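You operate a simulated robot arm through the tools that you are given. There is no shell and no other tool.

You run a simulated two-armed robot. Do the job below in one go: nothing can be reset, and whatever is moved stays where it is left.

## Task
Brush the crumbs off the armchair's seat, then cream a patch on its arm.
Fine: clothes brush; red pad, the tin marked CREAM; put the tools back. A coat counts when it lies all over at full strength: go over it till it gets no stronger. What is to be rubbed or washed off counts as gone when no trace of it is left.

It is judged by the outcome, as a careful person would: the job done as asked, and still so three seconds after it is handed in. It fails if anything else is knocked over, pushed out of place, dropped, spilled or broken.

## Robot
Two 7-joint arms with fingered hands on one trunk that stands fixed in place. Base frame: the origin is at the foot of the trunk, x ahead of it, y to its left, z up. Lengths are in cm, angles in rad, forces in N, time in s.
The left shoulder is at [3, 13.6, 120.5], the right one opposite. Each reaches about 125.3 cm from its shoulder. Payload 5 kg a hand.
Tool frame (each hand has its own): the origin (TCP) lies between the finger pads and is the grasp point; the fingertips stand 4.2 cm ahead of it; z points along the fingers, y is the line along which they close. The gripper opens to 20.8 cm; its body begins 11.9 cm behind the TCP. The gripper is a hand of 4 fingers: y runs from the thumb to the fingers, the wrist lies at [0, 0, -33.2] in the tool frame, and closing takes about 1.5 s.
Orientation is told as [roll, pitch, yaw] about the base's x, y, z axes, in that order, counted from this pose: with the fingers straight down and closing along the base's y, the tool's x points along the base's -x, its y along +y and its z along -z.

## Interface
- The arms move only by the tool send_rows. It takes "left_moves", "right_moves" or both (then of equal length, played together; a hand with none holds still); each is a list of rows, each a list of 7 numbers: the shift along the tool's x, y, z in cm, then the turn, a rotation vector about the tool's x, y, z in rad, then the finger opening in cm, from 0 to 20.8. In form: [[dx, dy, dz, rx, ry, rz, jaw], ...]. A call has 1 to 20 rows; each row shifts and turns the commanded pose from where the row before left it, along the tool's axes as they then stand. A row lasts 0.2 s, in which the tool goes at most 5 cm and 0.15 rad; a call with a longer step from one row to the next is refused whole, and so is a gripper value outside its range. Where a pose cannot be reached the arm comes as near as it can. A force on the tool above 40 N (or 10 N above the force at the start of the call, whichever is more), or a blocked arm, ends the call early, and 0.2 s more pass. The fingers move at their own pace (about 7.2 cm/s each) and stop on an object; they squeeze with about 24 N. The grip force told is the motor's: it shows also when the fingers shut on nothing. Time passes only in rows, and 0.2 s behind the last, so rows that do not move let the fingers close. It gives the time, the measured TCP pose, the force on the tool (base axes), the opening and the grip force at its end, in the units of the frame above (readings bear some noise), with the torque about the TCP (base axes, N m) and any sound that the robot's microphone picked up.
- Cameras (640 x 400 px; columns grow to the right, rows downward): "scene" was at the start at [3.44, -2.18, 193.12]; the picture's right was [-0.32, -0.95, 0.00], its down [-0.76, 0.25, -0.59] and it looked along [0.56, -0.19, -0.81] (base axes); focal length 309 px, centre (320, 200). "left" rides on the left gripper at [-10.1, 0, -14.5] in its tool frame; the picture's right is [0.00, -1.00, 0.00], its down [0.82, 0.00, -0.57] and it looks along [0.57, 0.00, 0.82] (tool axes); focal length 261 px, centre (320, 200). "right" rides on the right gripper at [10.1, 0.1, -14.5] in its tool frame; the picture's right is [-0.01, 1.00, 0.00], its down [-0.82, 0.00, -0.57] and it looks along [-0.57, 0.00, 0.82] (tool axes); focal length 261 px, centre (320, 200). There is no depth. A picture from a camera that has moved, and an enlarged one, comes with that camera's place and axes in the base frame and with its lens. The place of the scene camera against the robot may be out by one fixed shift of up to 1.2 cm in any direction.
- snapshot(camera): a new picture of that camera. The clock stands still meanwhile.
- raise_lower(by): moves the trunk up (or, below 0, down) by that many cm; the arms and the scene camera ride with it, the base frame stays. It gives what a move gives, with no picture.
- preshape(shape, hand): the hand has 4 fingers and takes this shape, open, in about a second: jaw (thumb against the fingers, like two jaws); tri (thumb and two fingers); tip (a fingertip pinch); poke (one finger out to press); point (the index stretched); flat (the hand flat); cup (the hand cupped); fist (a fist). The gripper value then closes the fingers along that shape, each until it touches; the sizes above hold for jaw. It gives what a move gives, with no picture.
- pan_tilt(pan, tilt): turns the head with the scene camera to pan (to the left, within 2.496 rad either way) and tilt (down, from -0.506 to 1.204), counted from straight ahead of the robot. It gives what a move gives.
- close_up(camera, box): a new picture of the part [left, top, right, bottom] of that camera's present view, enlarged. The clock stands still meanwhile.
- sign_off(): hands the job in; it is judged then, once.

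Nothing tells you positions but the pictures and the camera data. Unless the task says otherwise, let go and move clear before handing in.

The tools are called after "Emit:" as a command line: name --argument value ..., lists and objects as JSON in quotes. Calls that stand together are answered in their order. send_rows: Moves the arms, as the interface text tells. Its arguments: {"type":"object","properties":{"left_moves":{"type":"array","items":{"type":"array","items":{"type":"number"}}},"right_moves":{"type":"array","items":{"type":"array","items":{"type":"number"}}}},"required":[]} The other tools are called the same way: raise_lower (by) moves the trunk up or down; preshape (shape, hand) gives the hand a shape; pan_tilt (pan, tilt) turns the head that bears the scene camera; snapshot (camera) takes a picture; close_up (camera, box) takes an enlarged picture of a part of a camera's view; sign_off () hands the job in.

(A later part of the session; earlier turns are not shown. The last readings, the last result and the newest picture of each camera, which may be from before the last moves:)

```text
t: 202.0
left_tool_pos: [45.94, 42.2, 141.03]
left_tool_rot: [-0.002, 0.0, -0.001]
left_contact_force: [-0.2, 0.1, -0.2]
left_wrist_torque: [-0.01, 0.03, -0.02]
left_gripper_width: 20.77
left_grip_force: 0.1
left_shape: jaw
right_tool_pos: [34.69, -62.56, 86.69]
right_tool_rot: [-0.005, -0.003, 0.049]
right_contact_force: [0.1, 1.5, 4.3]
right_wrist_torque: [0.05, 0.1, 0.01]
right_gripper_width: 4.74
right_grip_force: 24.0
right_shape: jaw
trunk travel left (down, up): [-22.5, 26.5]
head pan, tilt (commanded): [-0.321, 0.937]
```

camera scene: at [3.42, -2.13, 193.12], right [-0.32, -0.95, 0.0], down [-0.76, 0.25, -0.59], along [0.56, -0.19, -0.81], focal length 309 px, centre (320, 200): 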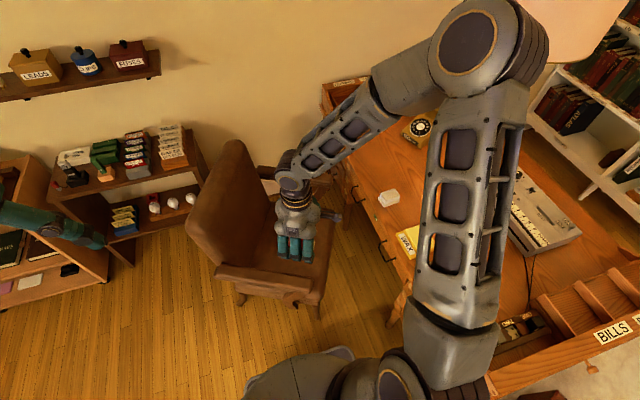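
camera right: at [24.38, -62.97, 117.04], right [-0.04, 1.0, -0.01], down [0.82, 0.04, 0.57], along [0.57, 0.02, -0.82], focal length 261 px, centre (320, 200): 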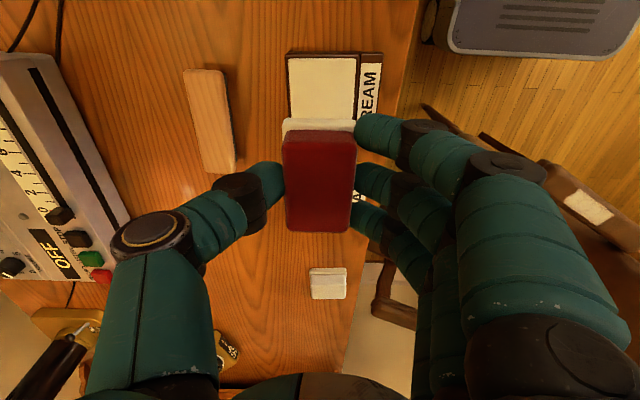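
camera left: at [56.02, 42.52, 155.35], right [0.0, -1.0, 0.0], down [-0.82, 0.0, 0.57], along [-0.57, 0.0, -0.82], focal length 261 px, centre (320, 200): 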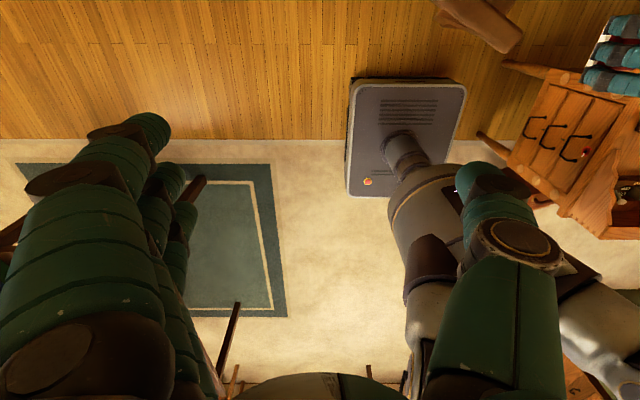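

Light contact; I'll press slightly, hold, lift, and return over the chair arm.

Emit:
send_rows --right_moves '[[0, 0, 0.1, 0, 0, 0, 0], [0, 0, 0, 0, 0, 0, 0], [0, 0, 0, 0, 0, 0, 0], [0, 0, 0, 0, 0, 0, 0], [0, 0, -0.6, 0, 0, 0, 0], [0, 0, -1.5, 0, 0, 0, 0], [0, 0, -2.5, 0, 0, 0, 0], [0, 0, -2.5, 0, 0, 0, 0], [0, 0, -2.5, 0, 0, 0, 0], [0, 0, -2.5, 0, 0, 0, 0], [0, 0, -2.5, 0, 0, 0, 0], [0, 0, 0, 0, 0, 0, 0]]'

Emit:
send_rows --right_moves '[[-1.33, 3.31, -0.27, 0, 0, 0, 0], [-1.33, 3.31, -0.27, 0, 0, 0, 0], [-1.33, 3.31, -0.27, 0, 0, 0, 0], [-1.33, 3.31, -0.27, 0, 0, 0, 0], [-1.33, 3.31, -0.27, 0, 0, 0, 0], [-1.33, 3.31, -0.27, 0, 0, 0, 0], [-1.33, 3.31, -0.27, 0, 0, 0, 0], [-1.33, 3.31, -0.27, 0, 0, 0, 0], [-1.33, 3.31, -0.27, 0, 0, 0, 0], [-1.33, 3.31, -0.27, 0, 0, 0, 0], [-1.33, 3.31, -0.27, 0, 0, 0, 0], [-1.33, 3.31, -0.27, 0, 0, 0, 0], [-1.33, 3.31, -0.27, 0, 0, 0, 0], [-1.33, 3.31, -0.27, 0, 0, 0, 0], [-1.33, 3.31, -0.27, 0, 0, 0, 0]]'

Emit:
send_rows --right_moves '[[0, 0, 0, 0, 0, -0.13, 0], [0, 0, 0, 0, 0, -0.13, 0], [0, 0, 0, 0, 0, -0.13, 0], [0, 0, 0, 0, 0, -0.13, 0], [0, 0, 0, 0, 0, -0.13, 0], [0, 0, 0, 0, 0, -0.13, 0], [0, 0, 0, 0, 0, -0.13, 0], [0, 0, 0, 0, 0, -0.12, 0], [0, 0, 0, 0, 0, 0, 0]]'

Emit:
snapshot --camera "right"

```text
t: 204.6
left_tool_pos: [45.88, 42.14, 140.89]
left_tool_rot: [0.001, 0.0, 0.0]
left_contact_force: [-0.2, -0.9, 0.4]
left_wrist_torque: [0.09, 0.02, 0.03]
left_gripper_width: 20.77
left_grip_force: 0.1
left_shape: jaw
right_tool_pos: [34.6, -62.57, 101.12]
right_tool_rot: [-0.007, -0.003, 0.048]
right_contact_force: [-0.9, -1.1, -0.7]
right_wrist_torque: [0.03, 0.02, 0.01]
right_gripper_width: 4.75
right_grip_force: 23.2
right_shape: jaw
trunk travel left (down, up): [-22.5, 26.5]
head pan, tilt (commanded): [-0.321, 0.937]
```

```text
t: 207.8
left_tool_pos: [45.96, 42.24, 140.81]
left_tool_rot: [-0.002, 0.002, 0.001]
left_contact_force: [-0.2, 0.8, 0.0]
left_wrist_torque: [-0.05, 0.03, 0.01]
left_gripper_width: 20.77
left_grip_force: 0.0
left_shape: jaw
right_tool_pos: [52.31, -11.98, 105.01]
right_tool_rot: [-0.006, -0.001, 0.047]
right_contact_force: [-0.2, 0.9, -1.7]
right_wrist_torque: [-0.07, 0.06, 0.04]
right_gripper_width: 4.74
right_grip_force: 23.8
right_shape: jaw
trunk travel left (down, up): [-22.5, 26.5]
head pan, tilt (commanded): [-0.321, 0.937]
```

```text
t: 209.8
left_tool_pos: [45.72, 42.22, 140.95]
left_tool_rot: [0.002, 0.0, -0.002]
left_contact_force: [-0.2, 0.0, 0.2]
left_wrist_torque: [0.03, 0.02, -0.01]
left_gripper_width: 20.79
left_grip_force: 0.0
left_shape: jaw
right_tool_pos: [52.04, -11.76, 105.03]
right_tool_rot: [-0.005, 0.004, 1.079]
right_contact_force: [0.0, -1.1, -0.7]
right_wrist_torque: [-0.04, -0.01, 0.03]
right_gripper_width: 4.72
right_grip_force: 23.9
right_shape: jaw
trunk travel left (down, up): [-22.5, 26.5]
head pan, tilt (commanded): [-0.321, 0.937]
```

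```text
taken
camera right: at [47.15, -20.73, 119.45], right [-0.88, 0.48, -0.01], down [0.39, 0.72, 0.57], along [0.27, 0.5, -0.82], focal length 261 px, centre (320, 200)
```

right: 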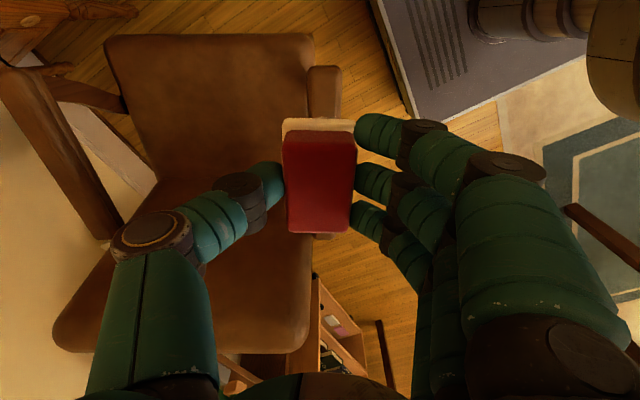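

Emit:
send_rows --right_moves '[[-1.73, 0.15, 2.2, 0, 0, 0, 0], [-1.73, 0.15, 2.2, 0, 0, 0, 0], [-1.73, 0.15, 2.2, 0, 0, 0, 0], [-1.73, 0.15, 2.2, 0, 0, 0, 0], [-1.73, 0.15, 2.2, 0, 0, 0, 0], [0, 0, 2.2, 0, 0, 0, 0], [0, 0, 2.2, 0, 0, 0, 0], [0, 0, 2.2, 0, 0, 0, 0], [0, 0, 2.2, 0, 0, 0, 0], [0, 0, 2.2, 0, 0, 0, 0], [0, 0, 2.2, 0, 0, 0, 0], [0, 0, 2.2, 0, 0, 0, 0], [0, 0, 1.8, 0, 0, 0, 0], [0, 0, 0, 0, 0, 0, 0]]'

Emit:
snapshot --camera "right"

Emit:
close_up --camera "scene" --box '[200, 240, 330, 310]'

```text
t: 212.8
left_tool_pos: [45.74, 42.11, 141.06]
left_tool_rot: [0.001, -0.002, -0.001]
left_contact_force: [-0.6, -0.5, 0.5]
left_wrist_torque: [-0.03, 0.02, -0.04]
left_gripper_width: 20.79
left_grip_force: 0.0
left_shape: jaw
right_tool_pos: [55.45, -4.12, 76.67]
right_tool_rot: [-0.005, 0.003, 1.079]
right_contact_force: [-0.6, -0.1, 0.4]
right_wrist_torque: [-0.02, -0.03, 0.0]
right_gripper_width: 4.75
right_grip_force: 23.8
right_shape: jaw
trunk travel left (down, up): [-22.5, 26.5]
head pan, tilt (commanded): [-0.321, 0.937]
```

```text
taken
camera right: at [50.58, -12.91, 91.14], right [-0.88, 0.48, -0.01], down [0.39, 0.72, 0.57], along [0.28, 0.5, -0.82], focal length 261 px, centre (320, 200)
```

right: 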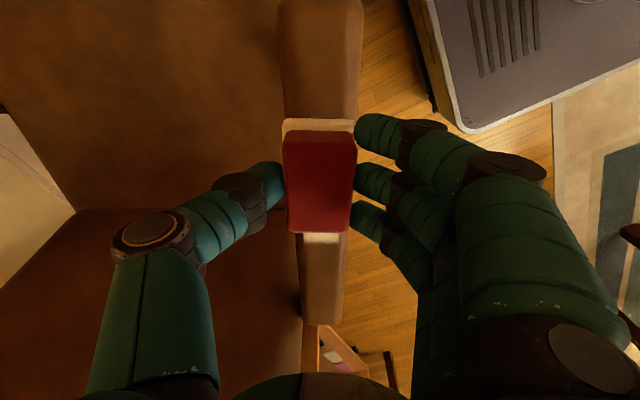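

```text
4.92 times, centred on (265, 275) of scene
camera zoom: at [3.39, -2.15, 193.12], right [-0.32, -0.95, 0.0], down [-0.76, 0.25, -0.59], along [0.56, -0.19, -0.81], focal length 1521 px, centre (591, -169)
```

zoom: 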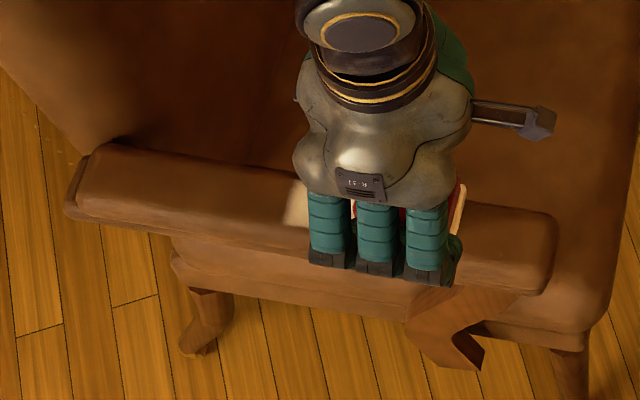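

Emit:
send_rows --right_moves '[[0, 0, 0.8, 0, 0, 0, 0], [0, 0, 0.4, 0, 0, 0, 0], [0, 0, 0.2, 0, 0, 0, 0], [0, 0, 0, 0, 0, 0, 0]]'

```text
t: 213.8
left_tool_pos: [45.68, 42.15, 141.0]
left_tool_rot: [-0.001, 0.0, -0.002]
left_contact_force: [-0.8, 0.2, 0.7]
left_wrist_torque: [-0.03, 0.01, -0.01]
left_gripper_width: 20.75
left_grip_force: 0.1
left_shape: jaw
right_tool_pos: [55.48, -4.17, 75.34]
right_tool_rot: [-0.005, 0.003, 1.078]
right_contact_force: [0.3, -0.5, -0.4]
right_wrist_torque: [0.03, 0.01, -0.01]
right_gripper_width: 4.75
right_grip_force: 23.8
right_shape: jaw
trunk travel left (down, up): [-22.5, 26.5]
head pan, tilt (commanded): [-0.321, 0.937]
```

Emit:
send_rows --right_moves '[[0, 0, 0.2, 0, 0, 0, 0], [0, 0, 0.1, 0, 0, 0, 0], [0, 0, 0, 0, 0, 0, 0]]'

```text
t: 214.6
left_tool_pos: [45.86, 42.24, 140.98]
left_tool_rot: [-0.001, -0.001, -0.001]
left_contact_force: [0.2, 0.3, 0.3]
left_wrist_torque: [0.01, 0.03, 0.01]
left_gripper_width: 20.77
left_grip_force: 0.1
left_shape: jaw
right_tool_pos: [55.55, -4.09, 75.03]
right_tool_rot: [-0.006, 0.004, 1.078]
right_contact_force: [-0.7, -1.5, 8.8]
right_wrist_torque: [0.06, 0.08, 0.01]
right_gripper_width: 4.73
right_grip_force: 23.9
right_shape: jaw
trunk travel left (down, up): [-22.5, 26.5]
head pan, tilt (commanded): [-0.321, 0.937]
```

Contact at 9 N about 2.5 cm further forward. Stroking back 4 cm to see how far the film extends.

Emit:
send_rows --right_moves '[[-0.8, 0, 0.04, 0, 0, 0, 0], [-0.8, 0, 0, 0, 0, 0, 0], [-0.8, 0, 0, 0, 0, 0, 0], [-0.8, 0, 0, 0, 0, 0, 0], [-0.8, 0, 0, 0, 0, 0, 0], [0, 0, 0, 0, 0, 0, 0]]'

Emit:
close_up --camera "right" --box '[250, 0, 390, 130]'

Emit:
close_up --camera "scene" --box '[264, 262, 304, 292]'

```text
t: 216.0
left_tool_pos: [45.71, 42.14, 140.95]
left_tool_rot: [0.0, -0.003, -0.001]
left_contact_force: [-0.6, 0.0, -0.3]
left_wrist_torque: [0.01, 0.01, -0.01]
left_gripper_width: 20.76
left_grip_force: 0.1
left_shape: jaw
right_tool_pos: [57.59, -0.65, 75.16]
right_tool_rot: [-0.005, 0.004, 1.079]
right_contact_force: [-1.4, -3.8, 8.5]
right_wrist_torque: [-0.08, 0.13, -0.01]
right_gripper_width: 4.75
right_grip_force: 24.4
right_shape: jaw
trunk travel left (down, up): [-22.5, 26.5]
head pan, tilt (commanded): [-0.321, 0.937]
```

```text
3.08 times, centred on (320, 65) of right
camera zoom: at [52.52, -9.4, 89.47], right [-0.88, 0.48, -0.01], down [0.39, 0.72, 0.57], along [0.28, 0.5, -0.82], focal length 802 px, centre (320, 615)
```

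zoom: 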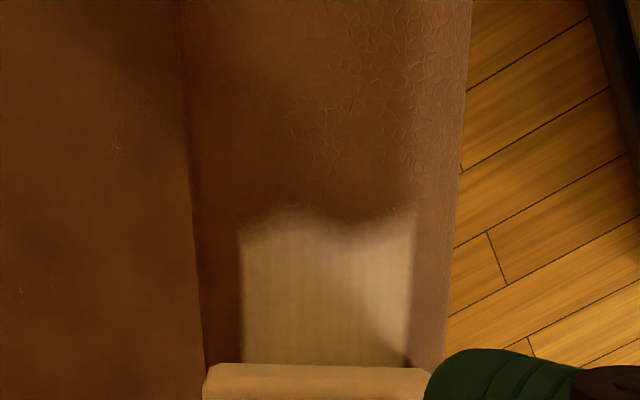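

```text
13.33 times, centred on (284, 277) of scene
camera zoom: at [3.35, -2.16, 193.12], right [-0.32, -0.95, 0.0], down [-0.76, 0.25, -0.59], along [0.56, -0.19, -0.81], focal length 4119 px, centre (800, -827)
```

zoom: 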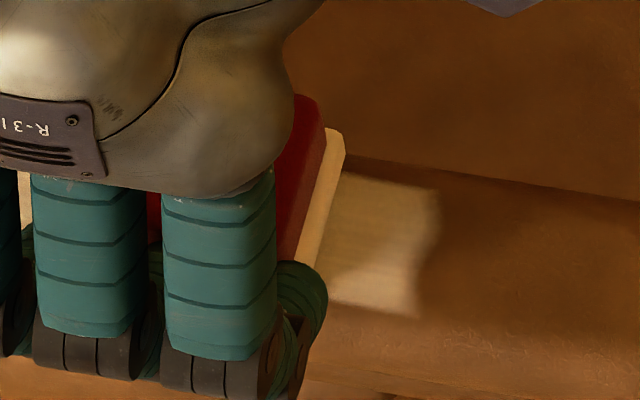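

The film did not extend, so the patch's real front edge has been reached; its full extent is about 14.7 × 4.1 cm, all coated. With the freshly loaded pad I'll now make full-length passes overrunning both ends.

Emit:
send_rows --right_moves '[[0.87, 0, 0.04, 0, 0, 0, 0], [0.87, 0, 0, 0, 0, 0, 0], [0.87, 0, 0, 0, 0, 0, 0], [0.87, 0, 0, 0, 0, 0, 0], [-0.87, 0, 0, 0, 0, 0, 0], [-0.87, 0, 0, 0, 0, 0, 0], [-0.87, 0, 0, 0, 0, 0, 0], [-0.87, 0, 0, 0, 0, 0, 0], [-0.87, 0, 0, 0, 0, 0, 0], [-0.87, 0, 0, 0, 0, 0, 0], [-0.87, 0, 0, 0, 0, 0, 0], [-0.87, 0, 0, 0, 0, 0, 0], [-0.87, 0, 0, 0, 0, 0, 0], [-0.87, 0, 0, 0, 0, 0, 0], [-0.87, 0, 0, 0, 0, 0, 0], [0, 0, 0, 0, 0, 0, 0]]'

Emit:
send_rows --right_moves '[[0.87, 0, 0, 0, 0, 0, 0], [0.87, 0, 0, 0, 0, 0, 0], [0.87, 0, 0, 0, 0, 0, 0], [0.87, 0, 0, 0, 0, 0, 0], [0.87, 0, 0, 0, 0, 0, 0], [0.87, 0, 0, 0, 0, 0, 0], [0.87, 0, 0, 0, 0, 0, 0], [0.87, 0, 0, 0, 0, 0, 0], [0.87, 0, 0, 0, 0, 0, 0], [0.87, 0, 0, 0, 0, 0, 0], [0.87, 0, 0, 0, 0, 0, 0], [0, 0, 0, 0, 0, 0, 0]]'

Emit:
snapshot --camera "right"

```text
t: 219.4
left_tool_pos: [45.82, 42.14, 140.96]
left_tool_rot: [0.0, -0.001, 0.0]
left_contact_force: [-0.1, -0.7, -0.1]
left_wrist_torque: [0.0, 0.03, 0.0]
left_gripper_width: 20.79
left_grip_force: 0.0
left_shape: jaw
right_tool_pos: [60.48, 4.73, 75.0]
right_tool_rot: [-0.005, 0.001, 1.079]
right_contact_force: [-2.6, -3.1, 14.2]
right_wrist_torque: [-0.07, 0.14, 0.03]
right_gripper_width: 4.74
right_grip_force: 24.8
right_shape: jaw
trunk travel left (down, up): [-22.5, 26.5]
head pan, tilt (commanded): [-0.321, 0.937]
```

```text
t: 222.0
left_tool_pos: [45.66, 42.29, 141.01]
left_tool_rot: [0.0, -0.003, 0.0]
left_contact_force: [0.4, -0.3, 0.5]
left_wrist_torque: [0.01, 0.0, 0.02]
left_gripper_width: 20.79
left_grip_force: 0.0
left_shape: jaw
right_tool_pos: [55.93, -3.6, 75.08]
right_tool_rot: [-0.004, 0.003, 1.08]
right_contact_force: [4.8, 5.4, 15.5]
right_wrist_torque: [0.18, -0.06, 0.01]
right_gripper_width: 4.75
right_grip_force: 23.9
right_shape: jaw
trunk travel left (down, up): [-22.5, 26.5]
head pan, tilt (commanded): [-0.321, 0.937]
```

```text
taken
camera right: at [50.96, -12.42, 89.44], right [-0.88, 0.48, -0.01], down [0.39, 0.72, 0.57], along [0.28, 0.5, -0.82], focal length 261 px, centre (320, 200)
```

right: 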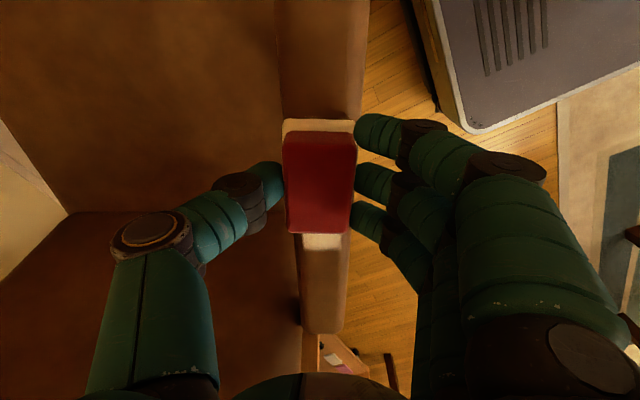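

Emit:
send_rows --right_moves '[[0, 0.4, 0, 0, 0, 0, 0], [-0.9, 0, 0, 0, 0, 0, 0], [-0.9, 0, 0, 0, 0, 0, 0], [-0.9, 0, 0, 0, 0, 0, 0], [-0.9, 0, 0, 0, 0, 0, 0], [-0.9, 0, 0, 0, 0, 0, 0], [-0.9, 0, 0, 0, 0, 0, 0], [-0.9, 0, 0, 0, 0, 0, 0], [-0.9, 0, 0, 0, 0, 0, 0], [-0.9, 0, 0, 0, 0, 0, 0], [-0.9, 0, 0, 0, 0, 0, 0], [0, 0, 0, 0, 0, 0, 0]]'

Emit:
send_rows --right_moves '[[0, -0.4, 0, 0, 0, 0, 0], [0, -0.4, 0, 0, 0, 0, 0], [0.9, 0, 0, 0, 0, 0, 0], [0.9, 0, 0, 0, 0, 0, 0], [0.9, 0, 0, 0, 0, 0, 0], [0.9, 0, 0, 0, 0, 0, 0], [0.9, 0, 0, 0, 0, 0, 0], [0.9, 0, 0, 0, 0, 0, 0], [0.9, 0, 0, 0, 0, 0, 0], [0.9, 0, 0, 0, 0, 0, 0], [0.9, 0, 0, 0, 0, 0, 0], [0.9, 0, 0, 0, 0, 0, 0], [0, 0.4, 0, 0, 0, 0, 0], [0, 0, 0, 0, 0, 0, 0]]'

```text
t: 224.6
left_tool_pos: [45.72, 42.23, 141.0]
left_tool_rot: [0.001, -0.003, 0.0]
left_contact_force: [1.1, -0.3, 0.9]
left_wrist_torque: [0.01, 0.05, -0.04]
left_gripper_width: 20.81
left_grip_force: 0.1
left_shape: jaw
right_tool_pos: [59.74, 4.51, 74.96]
right_tool_rot: [-0.006, 0.001, 1.078]
right_contact_force: [-3.1, -4.5, 14.6]
right_wrist_torque: [-0.12, 0.11, 0.08]
right_gripper_width: 4.76
right_grip_force: 24.2
right_shape: jaw
trunk travel left (down, up): [-22.5, 26.5]
head pan, tilt (commanded): [-0.321, 0.937]
```

```text
t: 227.6
left_tool_pos: [45.8, 42.15, 140.87]
left_tool_rot: [0.0, -0.002, 0.0]
left_contact_force: [-0.2, -0.1, -1.0]
left_wrist_torque: [0.01, 0.0, -0.01]
left_gripper_width: 20.77
left_grip_force: 0.0
left_shape: jaw
right_tool_pos: [55.85, -3.88, 75.05]
right_tool_rot: [-0.007, 0.005, 1.078]
right_contact_force: [6.3, -2.2, 13.2]
right_wrist_torque: [-0.05, -0.17, -0.04]
right_gripper_width: 4.75
right_grip_force: 24.0
right_shape: jaw
trunk travel left (down, up): [-22.5, 26.5]
head pan, tilt (commanded): [-0.321, 0.937]
```

Now lifting off to compare the patch with the last look.

Emit:
send_rows --right_moves '[[-0.9, 0, 0, 0, 0, 0, 0], [-0.9, 0, 0, 0, 0, 0, 0], [-0.9, 0, 0, 0, 0, 0, 0], [0, 0, -1, 0, 0, 0, 0], [0, 0, -2, 0, 0, 0, 0], [0, 0, -2.5, 0, 0, 0, 0], [0, 0, -2.5, 0, 0, 0, 0], [0, 0, -2.5, 0, 0, 0, 0], [0, 0, -2.5, 0, 0, 0, 0], [2, -1, -2.5, 0, 0, 0, 0], [2, -1, -2.5, 0, 0, 0, 0], [2, -1, -2.5, 0, 0, 0, 0], [2, -1, -2.5, 0, 0, 0, 0], [2, -1, -2.5, 0, 0, 0, 0], [2, -1, -2, 0, 0, 0, 0], [0, 0, 0, 0, 0, 0, 0]]'

Emit:
close_up --camera "scene" --box '[252, 270, 300, 300]'

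Emit:
close_up --camera "scene" --box '[200, 240, 330, 310]'

```text
t: 231.0
left_tool_pos: [45.91, 42.3, 140.84]
left_tool_rot: [-0.002, 0.001, -0.001]
left_contact_force: [0.5, 1.0, -0.2]
left_wrist_torque: [-0.05, 0.03, 0.0]
left_gripper_width: 20.78
left_grip_force: 0.0
left_shape: jaw
right_tool_pos: [56.65, -14.52, 102.47]
right_tool_rot: [-0.005, 0.003, 1.079]
right_contact_force: [0.9, 0.4, -0.2]
right_wrist_torque: [-0.04, 0.06, -0.01]
right_gripper_width: 4.72
right_grip_force: 24.1
right_shape: jaw
trunk travel left (down, up): [-22.5, 26.5]
head pan, tilt (commanded): [-0.321, 0.937]
```

```text
13.33 times, centred on (276, 285) of scene
camera zoom: at [3.52, -2.05, 193.11], right [-0.32, -0.95, 0.0], down [-0.77, 0.25, -0.59], along [0.56, -0.19, -0.81], focal length 4119 px, centre (907, -933)
```

zoom: 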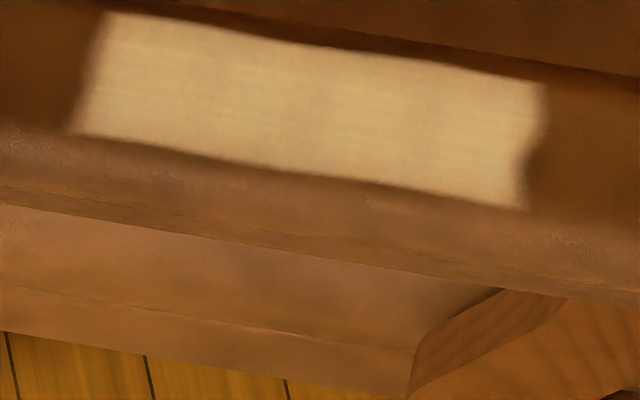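

```text
4.92 times, centred on (265, 275) of scene
camera zoom: at [3.52, -2.05, 193.11], right [-0.32, -0.95, 0.0], down [-0.77, 0.25, -0.59], along [0.56, -0.19, -0.81], focal length 1521 px, centre (591, -169)
```

zoom: 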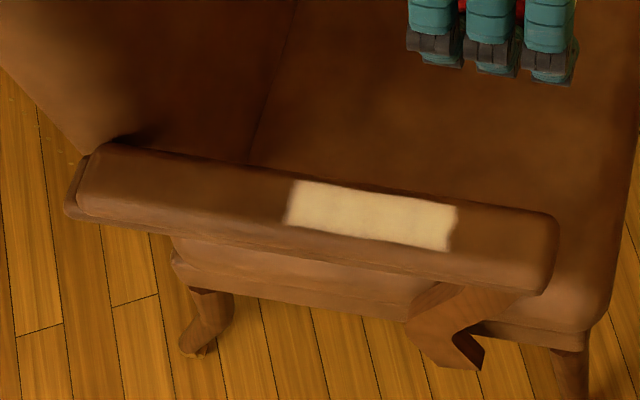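

The coat looks identical to before the reload apart from the front band evening out, which fits a set patch now saturated. I'll check both ends at high magnification.

Emit:
close_up --camera "scene" --box '[276, 276, 300, 293]'

Emit:
close_up --camera "scene" --box '[254, 270, 278, 287]'

```text
16.00 times, centred on (288, 284) of scene
camera zoom: at [3.52, -2.05, 193.11], right [-0.32, -0.95, 0.0], down [-0.77, 0.25, -0.59], along [0.56, -0.19, -0.81], focal length 4943 px, centre (832, -1152)
```

zoom: 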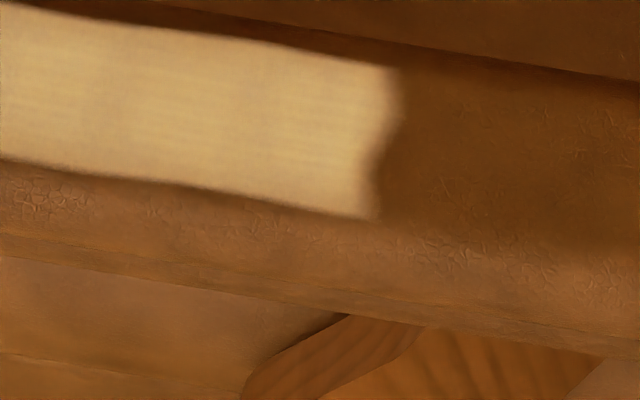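

```text
16.00 times, centred on (266, 278) of scene
camera zoom: at [3.52, -2.05, 193.11], right [-0.32, -0.95, 0.0], down [-0.77, 0.25, -0.59], along [0.56, -0.19, -0.81], focal length 4943 px, centre (1184, -1056)
```

zoom: 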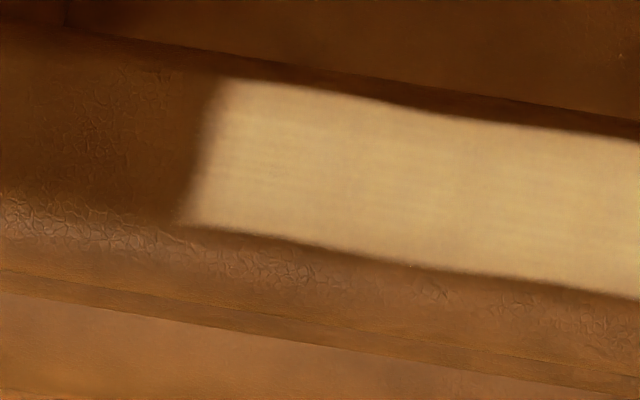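

Both ends look solid. To be thorough I'll make one more set of strokes over the front end, overrunning further forward, to confirm nothing more takes.

Emit:
send_rows --right_moves '[[-1.7, 1, 2, 0, 0, 0, 0], [-1.7, 1, 2.5, 0, 0, 0, 0], [-1.7, 1, 2.5, 0, 0, 0, 0], [-1.7, 1, 2.5, 0, 0, 0, 0], [-1.7, 1, 2.5, 0, 0, 0, 0], [-1.7, 1, 2.5, 0, 0, 0, 0], [0, 0, 2.5, 0, 0, 0, 0], [0, 0, 2.5, 0, 0, 0, 0], [0, 0, 2.5, 0, 0, 0, 0], [0, 0, 2.5, 0, 0, 0, 0], [0, 0, 2, 0, 0, 0, 0], [0, 0, 0.6, 0, 0, 0, 0], [0, 0, 0, 0, 0, 0, 0]]'

```text
t: 233.8
left_tool_pos: [45.88, 42.25, 140.94]
left_tool_rot: [0.0, 0.001, 0.001]
left_contact_force: [0.6, 1.3, 0.2]
left_wrist_torque: [0.01, -0.05, -0.04]
left_gripper_width: 20.8
left_grip_force: 0.1
left_shape: jaw
right_tool_pos: [56.13, -2.73, 75.44]
right_tool_rot: [-0.006, 0.004, 1.079]
right_contact_force: [-0.7, 0.2, -0.5]
right_wrist_torque: [-0.03, 0.03, 0.0]
right_gripper_width: 4.73
right_grip_force: 24.0
right_shape: jaw
trunk travel left (down, up): [-22.5, 26.5]
head pan, tilt (commanded): [-0.321, 0.937]
```

Emit:
send_rows --right_moves '[[0, 0, 0.25, 0, 0, 0, 0], [0, 0, 0.12, 0, 0, 0, 0], [0, 0, 0, 0, 0, 0, 0]]'

```text
t: 234.6
left_tool_pos: [45.76, 42.2, 140.92]
left_tool_rot: [0.0, 0.0, -0.002]
left_contact_force: [-0.7, 0.5, 0.2]
left_wrist_torque: [0.01, 0.02, 0.01]
left_gripper_width: 20.81
left_grip_force: 0.1
left_shape: jaw
right_tool_pos: [56.2, -2.92, 74.99]
right_tool_rot: [-0.005, 0.002, 1.079]
right_contact_force: [-0.3, -0.3, -0.1]
right_wrist_torque: [0.04, 0.04, 0.02]
right_gripper_width: 4.74
right_grip_force: 23.2
right_shape: jaw
trunk travel left (down, up): [-22.5, 26.5]
head pan, tilt (commanded): [-0.321, 0.937]
```

Emit:
send_rows --right_moves '[[0, 0, 0.15, 0, 0, 0, 0], [0, 0, 0.08, 0, 0, 0, 0], [0, 0, 0, 0, 0, 0, 0]]'

```text
t: 235.4
left_tool_pos: [45.62, 42.05, 141.11]
left_tool_rot: [-0.001, -0.002, 0.001]
left_contact_force: [-0.4, -0.1, 0.6]
left_wrist_torque: [0.0, 0.02, 0.02]
left_gripper_width: 20.77
left_grip_force: 0.1
left_shape: jaw
right_tool_pos: [56.21, -2.82, 74.93]
right_tool_rot: [-0.006, 0.002, 1.078]
right_contact_force: [-2.6, -2.9, 28.0]
right_wrist_torque: [0.0, 0.13, 0.03]
right_gripper_width: 4.77
right_grip_force: 23.9
right_shape: jaw
trunk travel left (down, up): [-22.5, 26.5]
head pan, tilt (commanded): [-0.321, 0.937]
```

Emit:
send_rows --right_moves '[[0.7, 0, -0.12, 0, 0, 0, 0], [0.7, 0, 0, 0, 0, 0, 0], [0.7, 0, 0, 0, 0, 0, 0], [0.7, 0, 0, 0, 0, 0, 0], [-0.8, 0, 0, 0, 0, 0, 0], [-0.8, 0, 0, 0, 0, 0, 0], [-0.8, 0, 0, 0, 0, 0, 0], [-0.8, 0, 0, 0, 0, 0, 0], [-0.8, 0, 0, 0, 0, 0, 0], [-0.8, 0, 0, 0, 0, 0, 0], [0.8, 0, 0, 0, 0, 0, 0], [0.8, 0, 0, 0, 0, 0, 0], [0.8, 0, 0, 0, 0, 0, 0], [-0.8, 0, 0, 0, 0, 0, 0], [-0.8, 0, 0, 0, 0, 0, 0], [-0.8, 0, 0, 0, 0, 0, 0], [0, 0, 0, 0, 0, 0, 0]]'

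Emit:
close_up --camera "right" --box '[250, 0, 390, 130]'

Emit:
close_up --camera "scene" --box '[264, 262, 304, 292]'

```text
t: 239.0
left_tool_pos: [45.68, 42.15, 140.95]
left_tool_rot: [-0.002, -0.002, -0.001]
left_contact_force: [0.2, -0.5, 0.5]
left_wrist_torque: [0.0, -0.04, 0.0]
left_gripper_width: 20.78
left_grip_force: 0.1
left_shape: jaw
right_tool_pos: [57.35, -1.21, 75.02]
right_tool_rot: [-0.006, 0.004, 1.078]
right_contact_force: [-1.9, -8.8, 18.3]
right_wrist_torque: [-0.24, 0.06, -0.02]
right_gripper_width: 4.75
right_grip_force: 23.7
right_shape: jaw
trunk travel left (down, up): [-22.5, 26.5]
head pan, tilt (commanded): [-0.321, 0.937]
```

```text
3.08 times, centred on (320, 65) of right
camera zoom: at [52.29, -9.99, 89.36], right [-0.88, 0.48, -0.01], down [0.39, 0.72, 0.57], along [0.28, 0.5, -0.82], focal length 802 px, centre (320, 615)
```

zoom: 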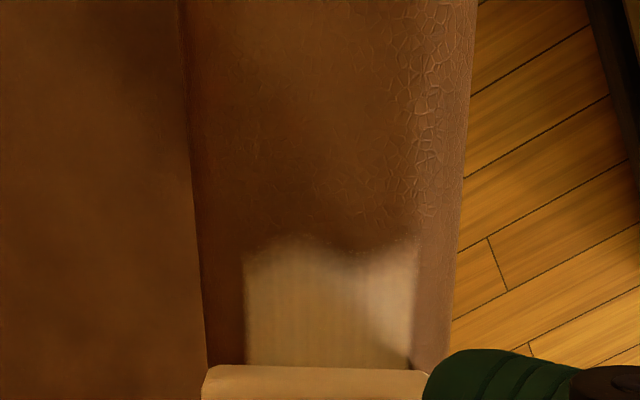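

```text
13.33 times, centred on (284, 277) of scene
camera zoom: at [3.28, -2.2, 193.13], right [-0.32, -0.95, 0.0], down [-0.76, 0.25, -0.59], along [0.56, -0.19, -0.81], focal length 4119 px, centre (800, -827)
```

zoom: 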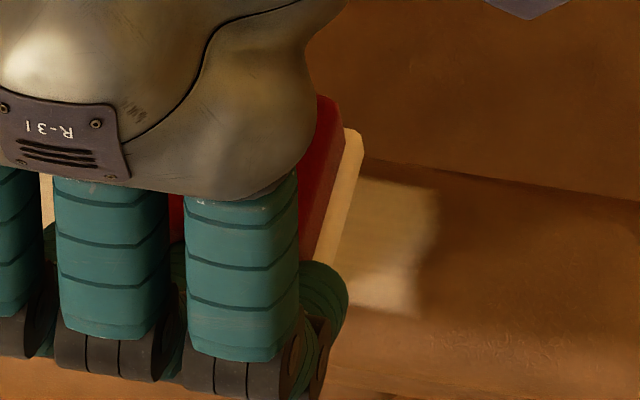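

The front edge is unchanged, so that is the patch's true limit. A last set of strokes toward and past the rear end, then I'll lift and compare.

Emit:
send_rows --right_moves '[[-0.9, 0, -0.06, 0, 0, 0, 0], [-0.9, 0, 0, 0, 0, 0, 0], [-0.9, 0, 0, 0, 0, 0, 0], [-0.9, 0, 0, 0, 0, 0, 0], [-0.9, 0, 0, 0, 0, 0, 0], [-0.9, 0, 0, 0, 0, 0, 0], [-0.9, 0, 0, 0, 0, 0, 0], [-0.9, 0, 0, 0, 0, 0, 0], [-0.8, 0, 0, 0, 0, 0, 0], [0.8, 0, 0, 0, 0, 0, 0], [0.8, 0, 0, 0, 0, 0, 0], [0.8, 0, 0, 0, 0, 0, 0], [0.8, 0, 0, 0, 0, 0, 0], [-0.8, 0, 0, 0, 0, 0, 0], [-0.8, 0, 0, 0, 0, 0, 0], [-0.8, 0, 0, 0, 0, 0, 0], [-0.8, 0, 0, 0, 0, 0, 0], [0, 0, 0, 0, 0, 0, 0]]'

Emit:
send_rows --right_moves '[[0, 0, -1, 0, 0, 0, 0], [0, 0, -2, 0, 0, 0, 0], [0, 0, -2.5, 0, 0, 0, 0], [0, 0, -2.5, 0, 0, 0, 0], [0, 0, -2.5, 0, 0, 0, 0], [0, 0, -2.5, 0, 0, 0, 0], [2.5, -1, -2.5, 0, 0, 0, 0], [3, -1, -2.5, 0, 0, 0, 0], [3, -1, -2.5, 0, 0, 0, 0], [3, -1, -2.5, 0, 0, 0, 0], [3, -1, -2.5, 0, 0, 0, 0], [3, -1, -2, 0, 0, 0, 0], [0, 0, 0, 0, 0, 0, 0]]'

Emit:
close_up --camera "scene" --box '[252, 270, 300, 300]'

Emit:
close_up --camera "scene" --box '[200, 240, 330, 310]'

```text
t: 242.8
left_tool_pos: [45.74, 42.23, 140.94]
left_tool_rot: [0.0, -0.003, 0.001]
left_contact_force: [0.2, 1.1, 0.1]
left_wrist_torque: [0.04, 0.01, 0.01]
left_gripper_width: 20.78
left_grip_force: 0.1
left_shape: jaw
right_tool_pos: [60.93, 5.9, 74.97]
right_tool_rot: [-0.007, 0.002, 1.077]
right_contact_force: [-1.9, -6.0, 12.9]
right_wrist_torque: [-0.11, 0.13, 0.02]
right_gripper_width: 4.73
right_grip_force: 24.1
right_shape: jaw
trunk travel left (down, up): [-22.5, 26.5]
head pan, tilt (commanded): [-0.321, 0.937]
```

```text
t: 245.6
left_tool_pos: [45.84, 42.3, 140.8]
left_tool_rot: [-0.001, -0.001, 0.001]
left_contact_force: [0.4, 0.2, -0.5]
left_wrist_torque: [-0.06, 0.04, -0.01]
left_gripper_width: 20.78
left_grip_force: 0.0
left_shape: jaw
right_tool_pos: [57.9, -11.94, 102.35]
right_tool_rot: [-0.005, 0.004, 1.078]
right_contact_force: [0.5, 0.8, -0.5]
right_wrist_torque: [-0.05, 0.01, 0.01]
right_gripper_width: 4.71
right_grip_force: 23.8
right_shape: jaw
trunk travel left (down, up): [-22.5, 26.5]
head pan, tilt (commanded): [-0.321, 0.937]
```

```text
13.33 times, centred on (276, 285) of scene
camera zoom: at [3.54, -2.01, 193.11], right [-0.32, -0.95, 0.0], down [-0.77, 0.25, -0.59], along [0.56, -0.19, -0.81], focal length 4119 px, centre (907, -933)
```

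zoom: 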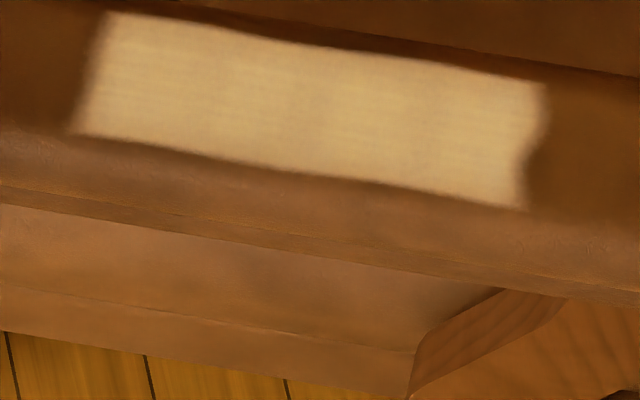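

```text
4.92 times, centred on (265, 275) of scene
camera zoom: at [3.54, -2.01, 193.11], right [-0.32, -0.95, 0.0], down [-0.77, 0.25, -0.59], along [0.56, -0.19, -0.81], focal length 1521 px, centre (591, -169)
```

zoom: 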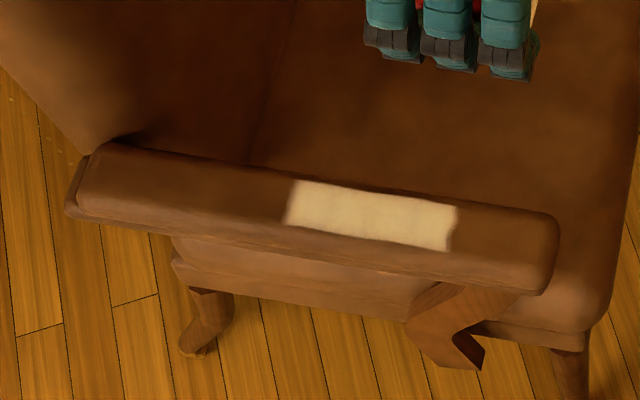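

The coat is unchanged after further strokes, so it is at full strength all over. Now I'll take the red pad back to its place by the white pad.

Emit:
send_rows --right_moves '[[0, 0, 0, 0, 0, -0.1135, 0], [0, 0, 0, 0, 0, -0.1135, 0], [0, 0, 0, 0, 0, -0.1135, 0], [0, 0, 0, 0, 0, -0.1135, 0], [3.65, -0.627, 0.2, 0, 0, 0, 0], [3.65, -0.627, 0.2, 0, 0, 0, 0], [3.65, -0.627, 0.2, 0, 0, 0, 0], [3.65, -0.627, 0.2, 0, 0, 0, 0], [3.65, -0.627, 0.2, 0, 0, 0, 0], [3.65, -0.627, 0.2, 0, 0, 0, 0], [3.65, -0.627, 0.2, 0, 0, 0, 0], [3.65, -0.627, 0.2, 0, 0, 0, 0], [3.65, -0.627, 0.2, 0, 0, 0, 0], [3.65, -0.627, 0.2, 0, 0, 0, 0], [3.65, -0.627, 0.2, 0, 0, 0, 0], [3.65, -0.627, 0.2, 0, 0, 0, 0], [3.65, -0.627, 0.2, 0, 0, 0, 0], [0, 0, 0, 0, 0, 0, 0]]'

Emit:
snapshot --camera "right"

Emit:
snapshot --camera "scene"

```text
t: 249.4
left_tool_pos: [45.9, 42.44, 140.96]
left_tool_rot: [0.0, 0.001, 0.001]
left_contact_force: [-1.0, 0.2, -0.7]
left_wrist_torque: [-0.13, 0.0, -0.04]
left_gripper_width: 20.78
left_grip_force: 0.0
left_shape: jaw
right_tool_pos: [64.28, -59.69, 100.19]
right_tool_rot: [-0.003, 0.008, 1.532]
right_contact_force: [-0.1, 1.5, 0.1]
right_wrist_torque: [-0.1, 0.01, 0.03]
right_gripper_width: 4.72
right_grip_force: 24.2
right_shape: jaw
trunk travel left (down, up): [-22.5, 26.5]
head pan, tilt (commanded): [-0.321, 0.937]
```

```text
taken
camera right: at [63.73, -69.8, 114.76], right [-1.0, 0.04, 0.0], down [0.03, 0.82, 0.57], along [0.03, 0.57, -0.82], focal length 261 px, centre (320, 200)
```

right: 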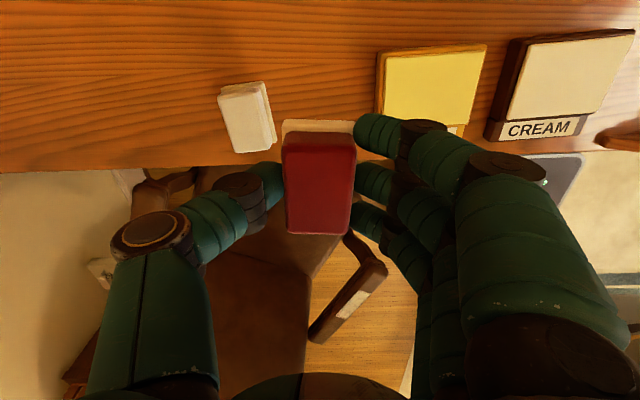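

```text
taken
camera scene: at [3.45, -1.97, 193.12], right [-0.32, -0.95, 0.0], down [-0.76, 0.25, -0.59], along [0.56, -0.19, -0.81], focal length 309 px, centre (320, 200)
```

scene: 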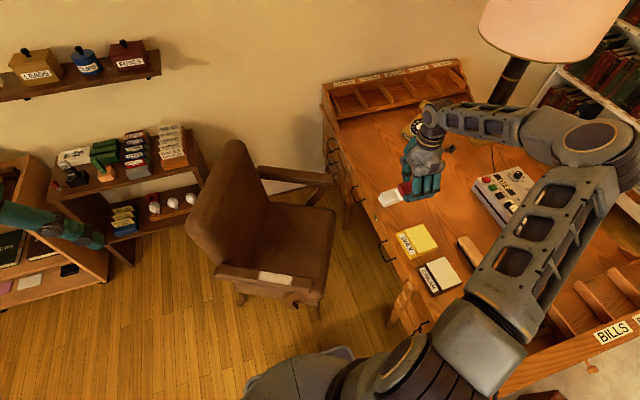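

Over the pad's home, with the white pad clear of the thumb. Lowering to just above the desk.

Emit:
send_rows --right_moves '[[0, 0, 2, 0, 0, 0, 0], [0, 0, 2.5, 0, 0, 0, 0], [0, 0, 2.5, 0, 0, 0, 0], [0, 0, 2.5, 0, 0, 0, 0], [0, 0, 2.5, 0, 0, 0, 0], [0, 0, 2, 0, 0, 0, 0], [0, 0, 1.2, 0, 0, 0, 0], [0, 0, 0, 0, 0, 0, 0]]'

Emit:
snapshot --camera "right"

Emit:
close_up --camera "scene" --box '[370, 160, 440, 230]'

```text
t: 251.2
left_tool_pos: [45.68, 42.23, 141.03]
left_tool_rot: [-0.001, 0.0, 0.0]
left_contact_force: [-1.0, -1.0, 0.5]
left_wrist_torque: [-0.01, 0.0, 0.02]
left_gripper_width: 20.75
left_grip_force: 0.0
left_shape: jaw
right_tool_pos: [64.43, -59.93, 84.87]
right_tool_rot: [-0.003, 0.005, 1.533]
right_contact_force: [-0.6, 0.4, -0.1]
right_wrist_torque: [-0.03, -0.02, 0.02]
right_gripper_width: 4.71
right_grip_force: 23.7
right_shape: jaw
trunk travel left (down, up): [-22.5, 26.5]
head pan, tilt (commanded): [-0.321, 0.937]
```

```text
taken
camera right: at [63.84, -70.16, 99.4], right [-1.0, 0.04, 0.0], down [0.03, 0.82, 0.57], along [0.03, 0.57, -0.82], focal length 261 px, centre (320, 200)
```

right: 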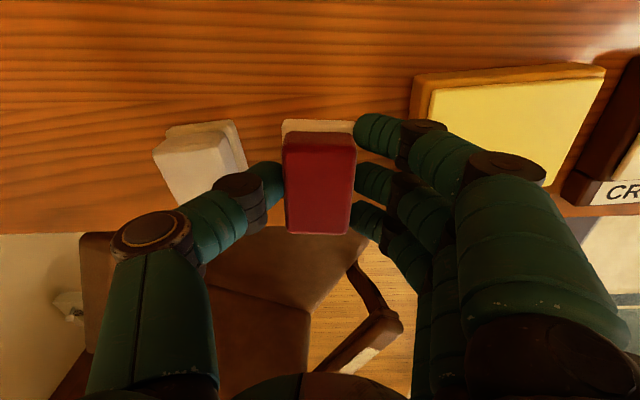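

```text
5.71 times, centred on (405, 195) of scene
camera zoom: at [3.41, -2.15, 193.12], right [-0.32, -0.95, 0.0], down [-0.76, 0.25, -0.59], along [0.56, -0.19, -0.81], focal length 1765 px, centre (-166, 229)
```

zoom: 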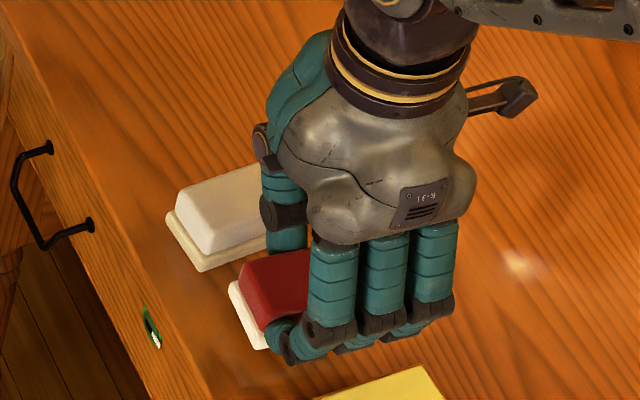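

Emit:
send_rows --right_moves '[[0, 0.15, 0.6, 0, 0, 0, 0], [0, 0, 0.5, 0, 0, 0, 0], [0, 0, 0.2, 0, 0, 0, 0], [0, 0, 0, 0, 0, 0, 0]]'

```text
t: 252.2
left_tool_pos: [45.92, 42.33, 140.97]
left_tool_rot: [0.0, 0.0, 0.0]
left_contact_force: [-0.3, -0.1, -0.3]
left_wrist_torque: [0.02, 0.02, -0.01]
left_gripper_width: 20.78
left_grip_force: 0.1
left_shape: jaw
right_tool_pos: [64.23, -60.11, 83.73]
right_tool_rot: [-0.005, 0.005, 1.532]
right_contact_force: [0.1, 0.0, -0.6]
right_wrist_torque: [0.02, -0.01, -0.01]
right_gripper_width: 4.73
right_grip_force: 23.9
right_shape: jaw
trunk travel left (down, up): [-22.5, 26.5]
head pan, tilt (commanded): [-0.321, 0.937]
```

Emit:
send_rows --right_moves '[[-0.3, 0, 0.2, 0, 0, 0, 0], [0, 0, 0.2, 0, 0, 0, 0], [0, 0, 0, 0, 0, 0, 0]]'

```text
t: 253.0
left_tool_pos: [45.89, 42.24, 140.93]
left_tool_rot: [-0.001, 0.0, 0.0]
left_contact_force: [-0.7, -0.1, -0.4]
left_wrist_torque: [-0.01, -0.02, -0.03]
left_gripper_width: 20.77
left_grip_force: 0.1
left_shape: jaw
right_tool_pos: [64.13, -59.74, 83.23]
right_tool_rot: [-0.003, 0.005, 1.533]
right_contact_force: [-0.2, 0.0, -0.8]
right_wrist_torque: [-0.05, -0.01, 0.03]
right_gripper_width: 4.72
right_grip_force: 24.1
right_shape: jaw
trunk travel left (down, up): [-22.5, 26.5]
head pan, tilt (commanded): [-0.321, 0.937]
```

Emit:
send_rows --right_moves '[[0, 0, 0.15, 0, 0, 0, 0], [0, 0, 0, 0, 0, 0, 0]]'

Emit:
close_up --camera "scene" --box '[370, 160, 440, 230]'

Emit:
close_up --camera "right" --box '[130, 90, 410, 260]'

```text
t: 253.6
left_tool_pos: [45.86, 42.29, 140.96]
left_tool_rot: [0.001, 0.0, -0.001]
left_contact_force: [0.2, 0.0, 0.1]
left_wrist_torque: [0.03, 0.03, 0.02]
left_gripper_width: 20.78
left_grip_force: 0.1
left_shape: jaw
right_tool_pos: [64.33, -59.7, 83.12]
right_tool_rot: [-0.003, 0.005, 1.532]
right_contact_force: [0.6, 0.6, -1.1]
right_wrist_torque: [0.0, 0.03, 0.01]
right_gripper_width: 4.72
right_grip_force: 23.9
right_shape: jaw
trunk travel left (down, up): [-22.5, 26.5]
head pan, tilt (commanded): [-0.321, 0.937]
```

```text
5.71 times, centred on (405, 195) of scene
camera zoom: at [3.42, -2.17, 193.12], right [-0.32, -0.95, 0.0], down [-0.76, 0.25, -0.59], along [0.56, -0.19, -0.81], focal length 1765 px, centre (-166, 229)
```

zoom: 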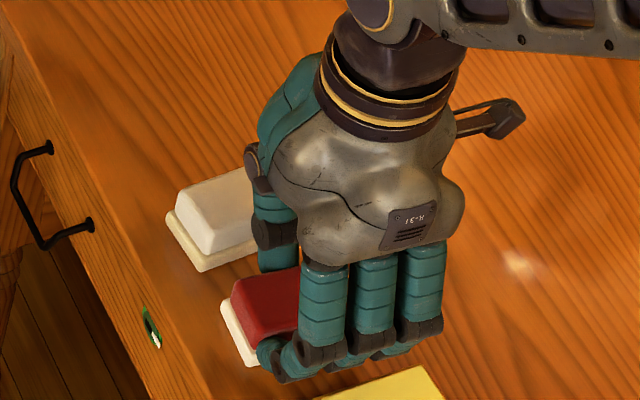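

```text
2.29 times, centred on (270, 175) of right
camera zoom: at [63.6, -69.75, 97.51], right [-1.0, 0.04, 0.0], down [0.03, 0.82, 0.57], along [0.03, 0.57, -0.82], focal length 596 px, centre (434, 257)
```

zoom: 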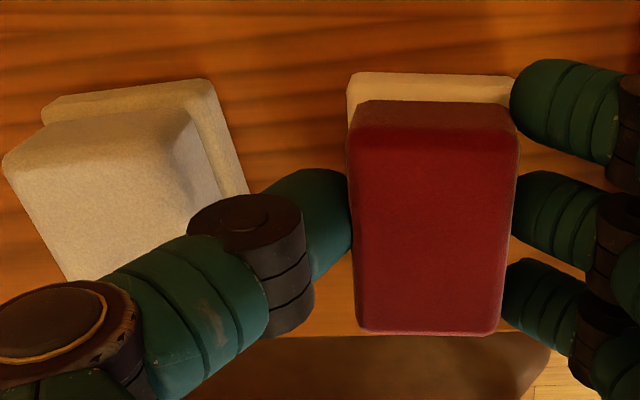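

Still no contact with the desk. I'll edge 0.3 cm away from the white pad and continue down gently.

Emit:
send_rows --right_moves '[[0, 0.3, 0, 0, 0, 0, 0], [0, 0, 0.15, 0, 0, 0, 0], [0, 0, 0, 0, 0, 0, 0]]'

```text
t: 254.4
left_tool_pos: [45.84, 42.25, 140.94]
left_tool_rot: [-0.001, -0.003, -0.001]
left_contact_force: [0.0, -0.7, 0.0]
left_wrist_torque: [0.01, 0.04, -0.01]
left_gripper_width: 20.8
left_grip_force: 0.1
left_shape: jaw
right_tool_pos: [63.87, -59.69, 83.06]
right_tool_rot: [-0.002, 0.006, 1.532]
right_contact_force: [0.1, -0.1, 5.8]
right_wrist_torque: [0.04, 0.08, 0.01]
right_gripper_width: 4.69
right_grip_force: 24.2
right_shape: jaw
trunk travel left (down, up): [-22.5, 26.5]
head pan, tilt (commanded): [-0.321, 0.937]
```

The pad is down on the desk (about 6 N, centred). Opening the fingers just a little and checking before rising.

Emit:
send_rows --right_moves '[[0, 0, -0.05, 0, 0, 0, 4.9], [0, 0, 0, 0, 0, 0, 5.2], [0, 0, 0, 0, 0, 0, 5.5], [0, 0, 0, 0, 0, 0, 5.7], [0, 0, 0, 0, 0, 0, 5.7]]'

Emit:
snapshot --camera "right"

Emit:
close_up --camera "scene" --box '[370, 160, 440, 230]'

```text
t: 255.6
left_tool_pos: [45.86, 42.17, 141.04]
left_tool_rot: [-0.001, 0.002, -0.001]
left_contact_force: [-0.2, -0.4, 0.2]
left_wrist_torque: [0.01, 0.01, -0.01]
left_gripper_width: 20.79
left_grip_force: 0.0
left_shape: jaw
right_tool_pos: [63.82, -59.75, 82.94]
right_tool_rot: [-0.004, 0.004, 1.532]
right_contact_force: [0.8, -0.5, -0.5]
right_wrist_torque: [0.01, 0.02, -0.02]
right_gripper_width: 5.61
right_grip_force: 0.0
right_shape: jaw
trunk travel left (down, up): [-22.5, 26.5]
head pan, tilt (commanded): [-0.321, 0.937]
```

```text
taken
camera right: at [63.28, -69.73, 97.43], right [-1.0, 0.04, 0.0], down [0.03, 0.82, 0.57], along [0.03, 0.57, -0.82], focal length 261 px, centre (320, 200)
```

right: 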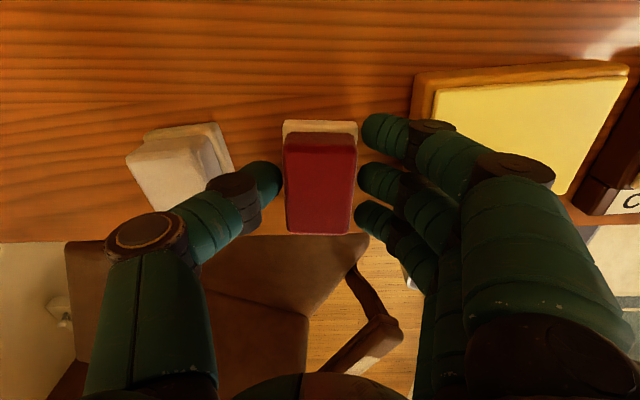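

```text
5.71 times, centred on (405, 195) of scene
camera zoom: at [3.42, -2.16, 193.12], right [-0.32, -0.95, 0.0], down [-0.76, 0.25, -0.59], along [0.56, -0.19, -0.81], focal length 1765 px, centre (-166, 229)
```

zoom: 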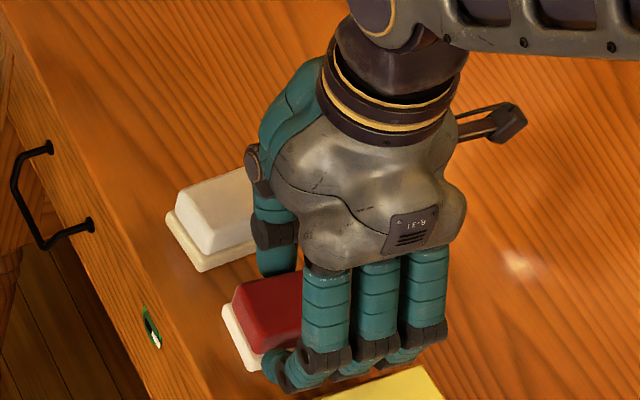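

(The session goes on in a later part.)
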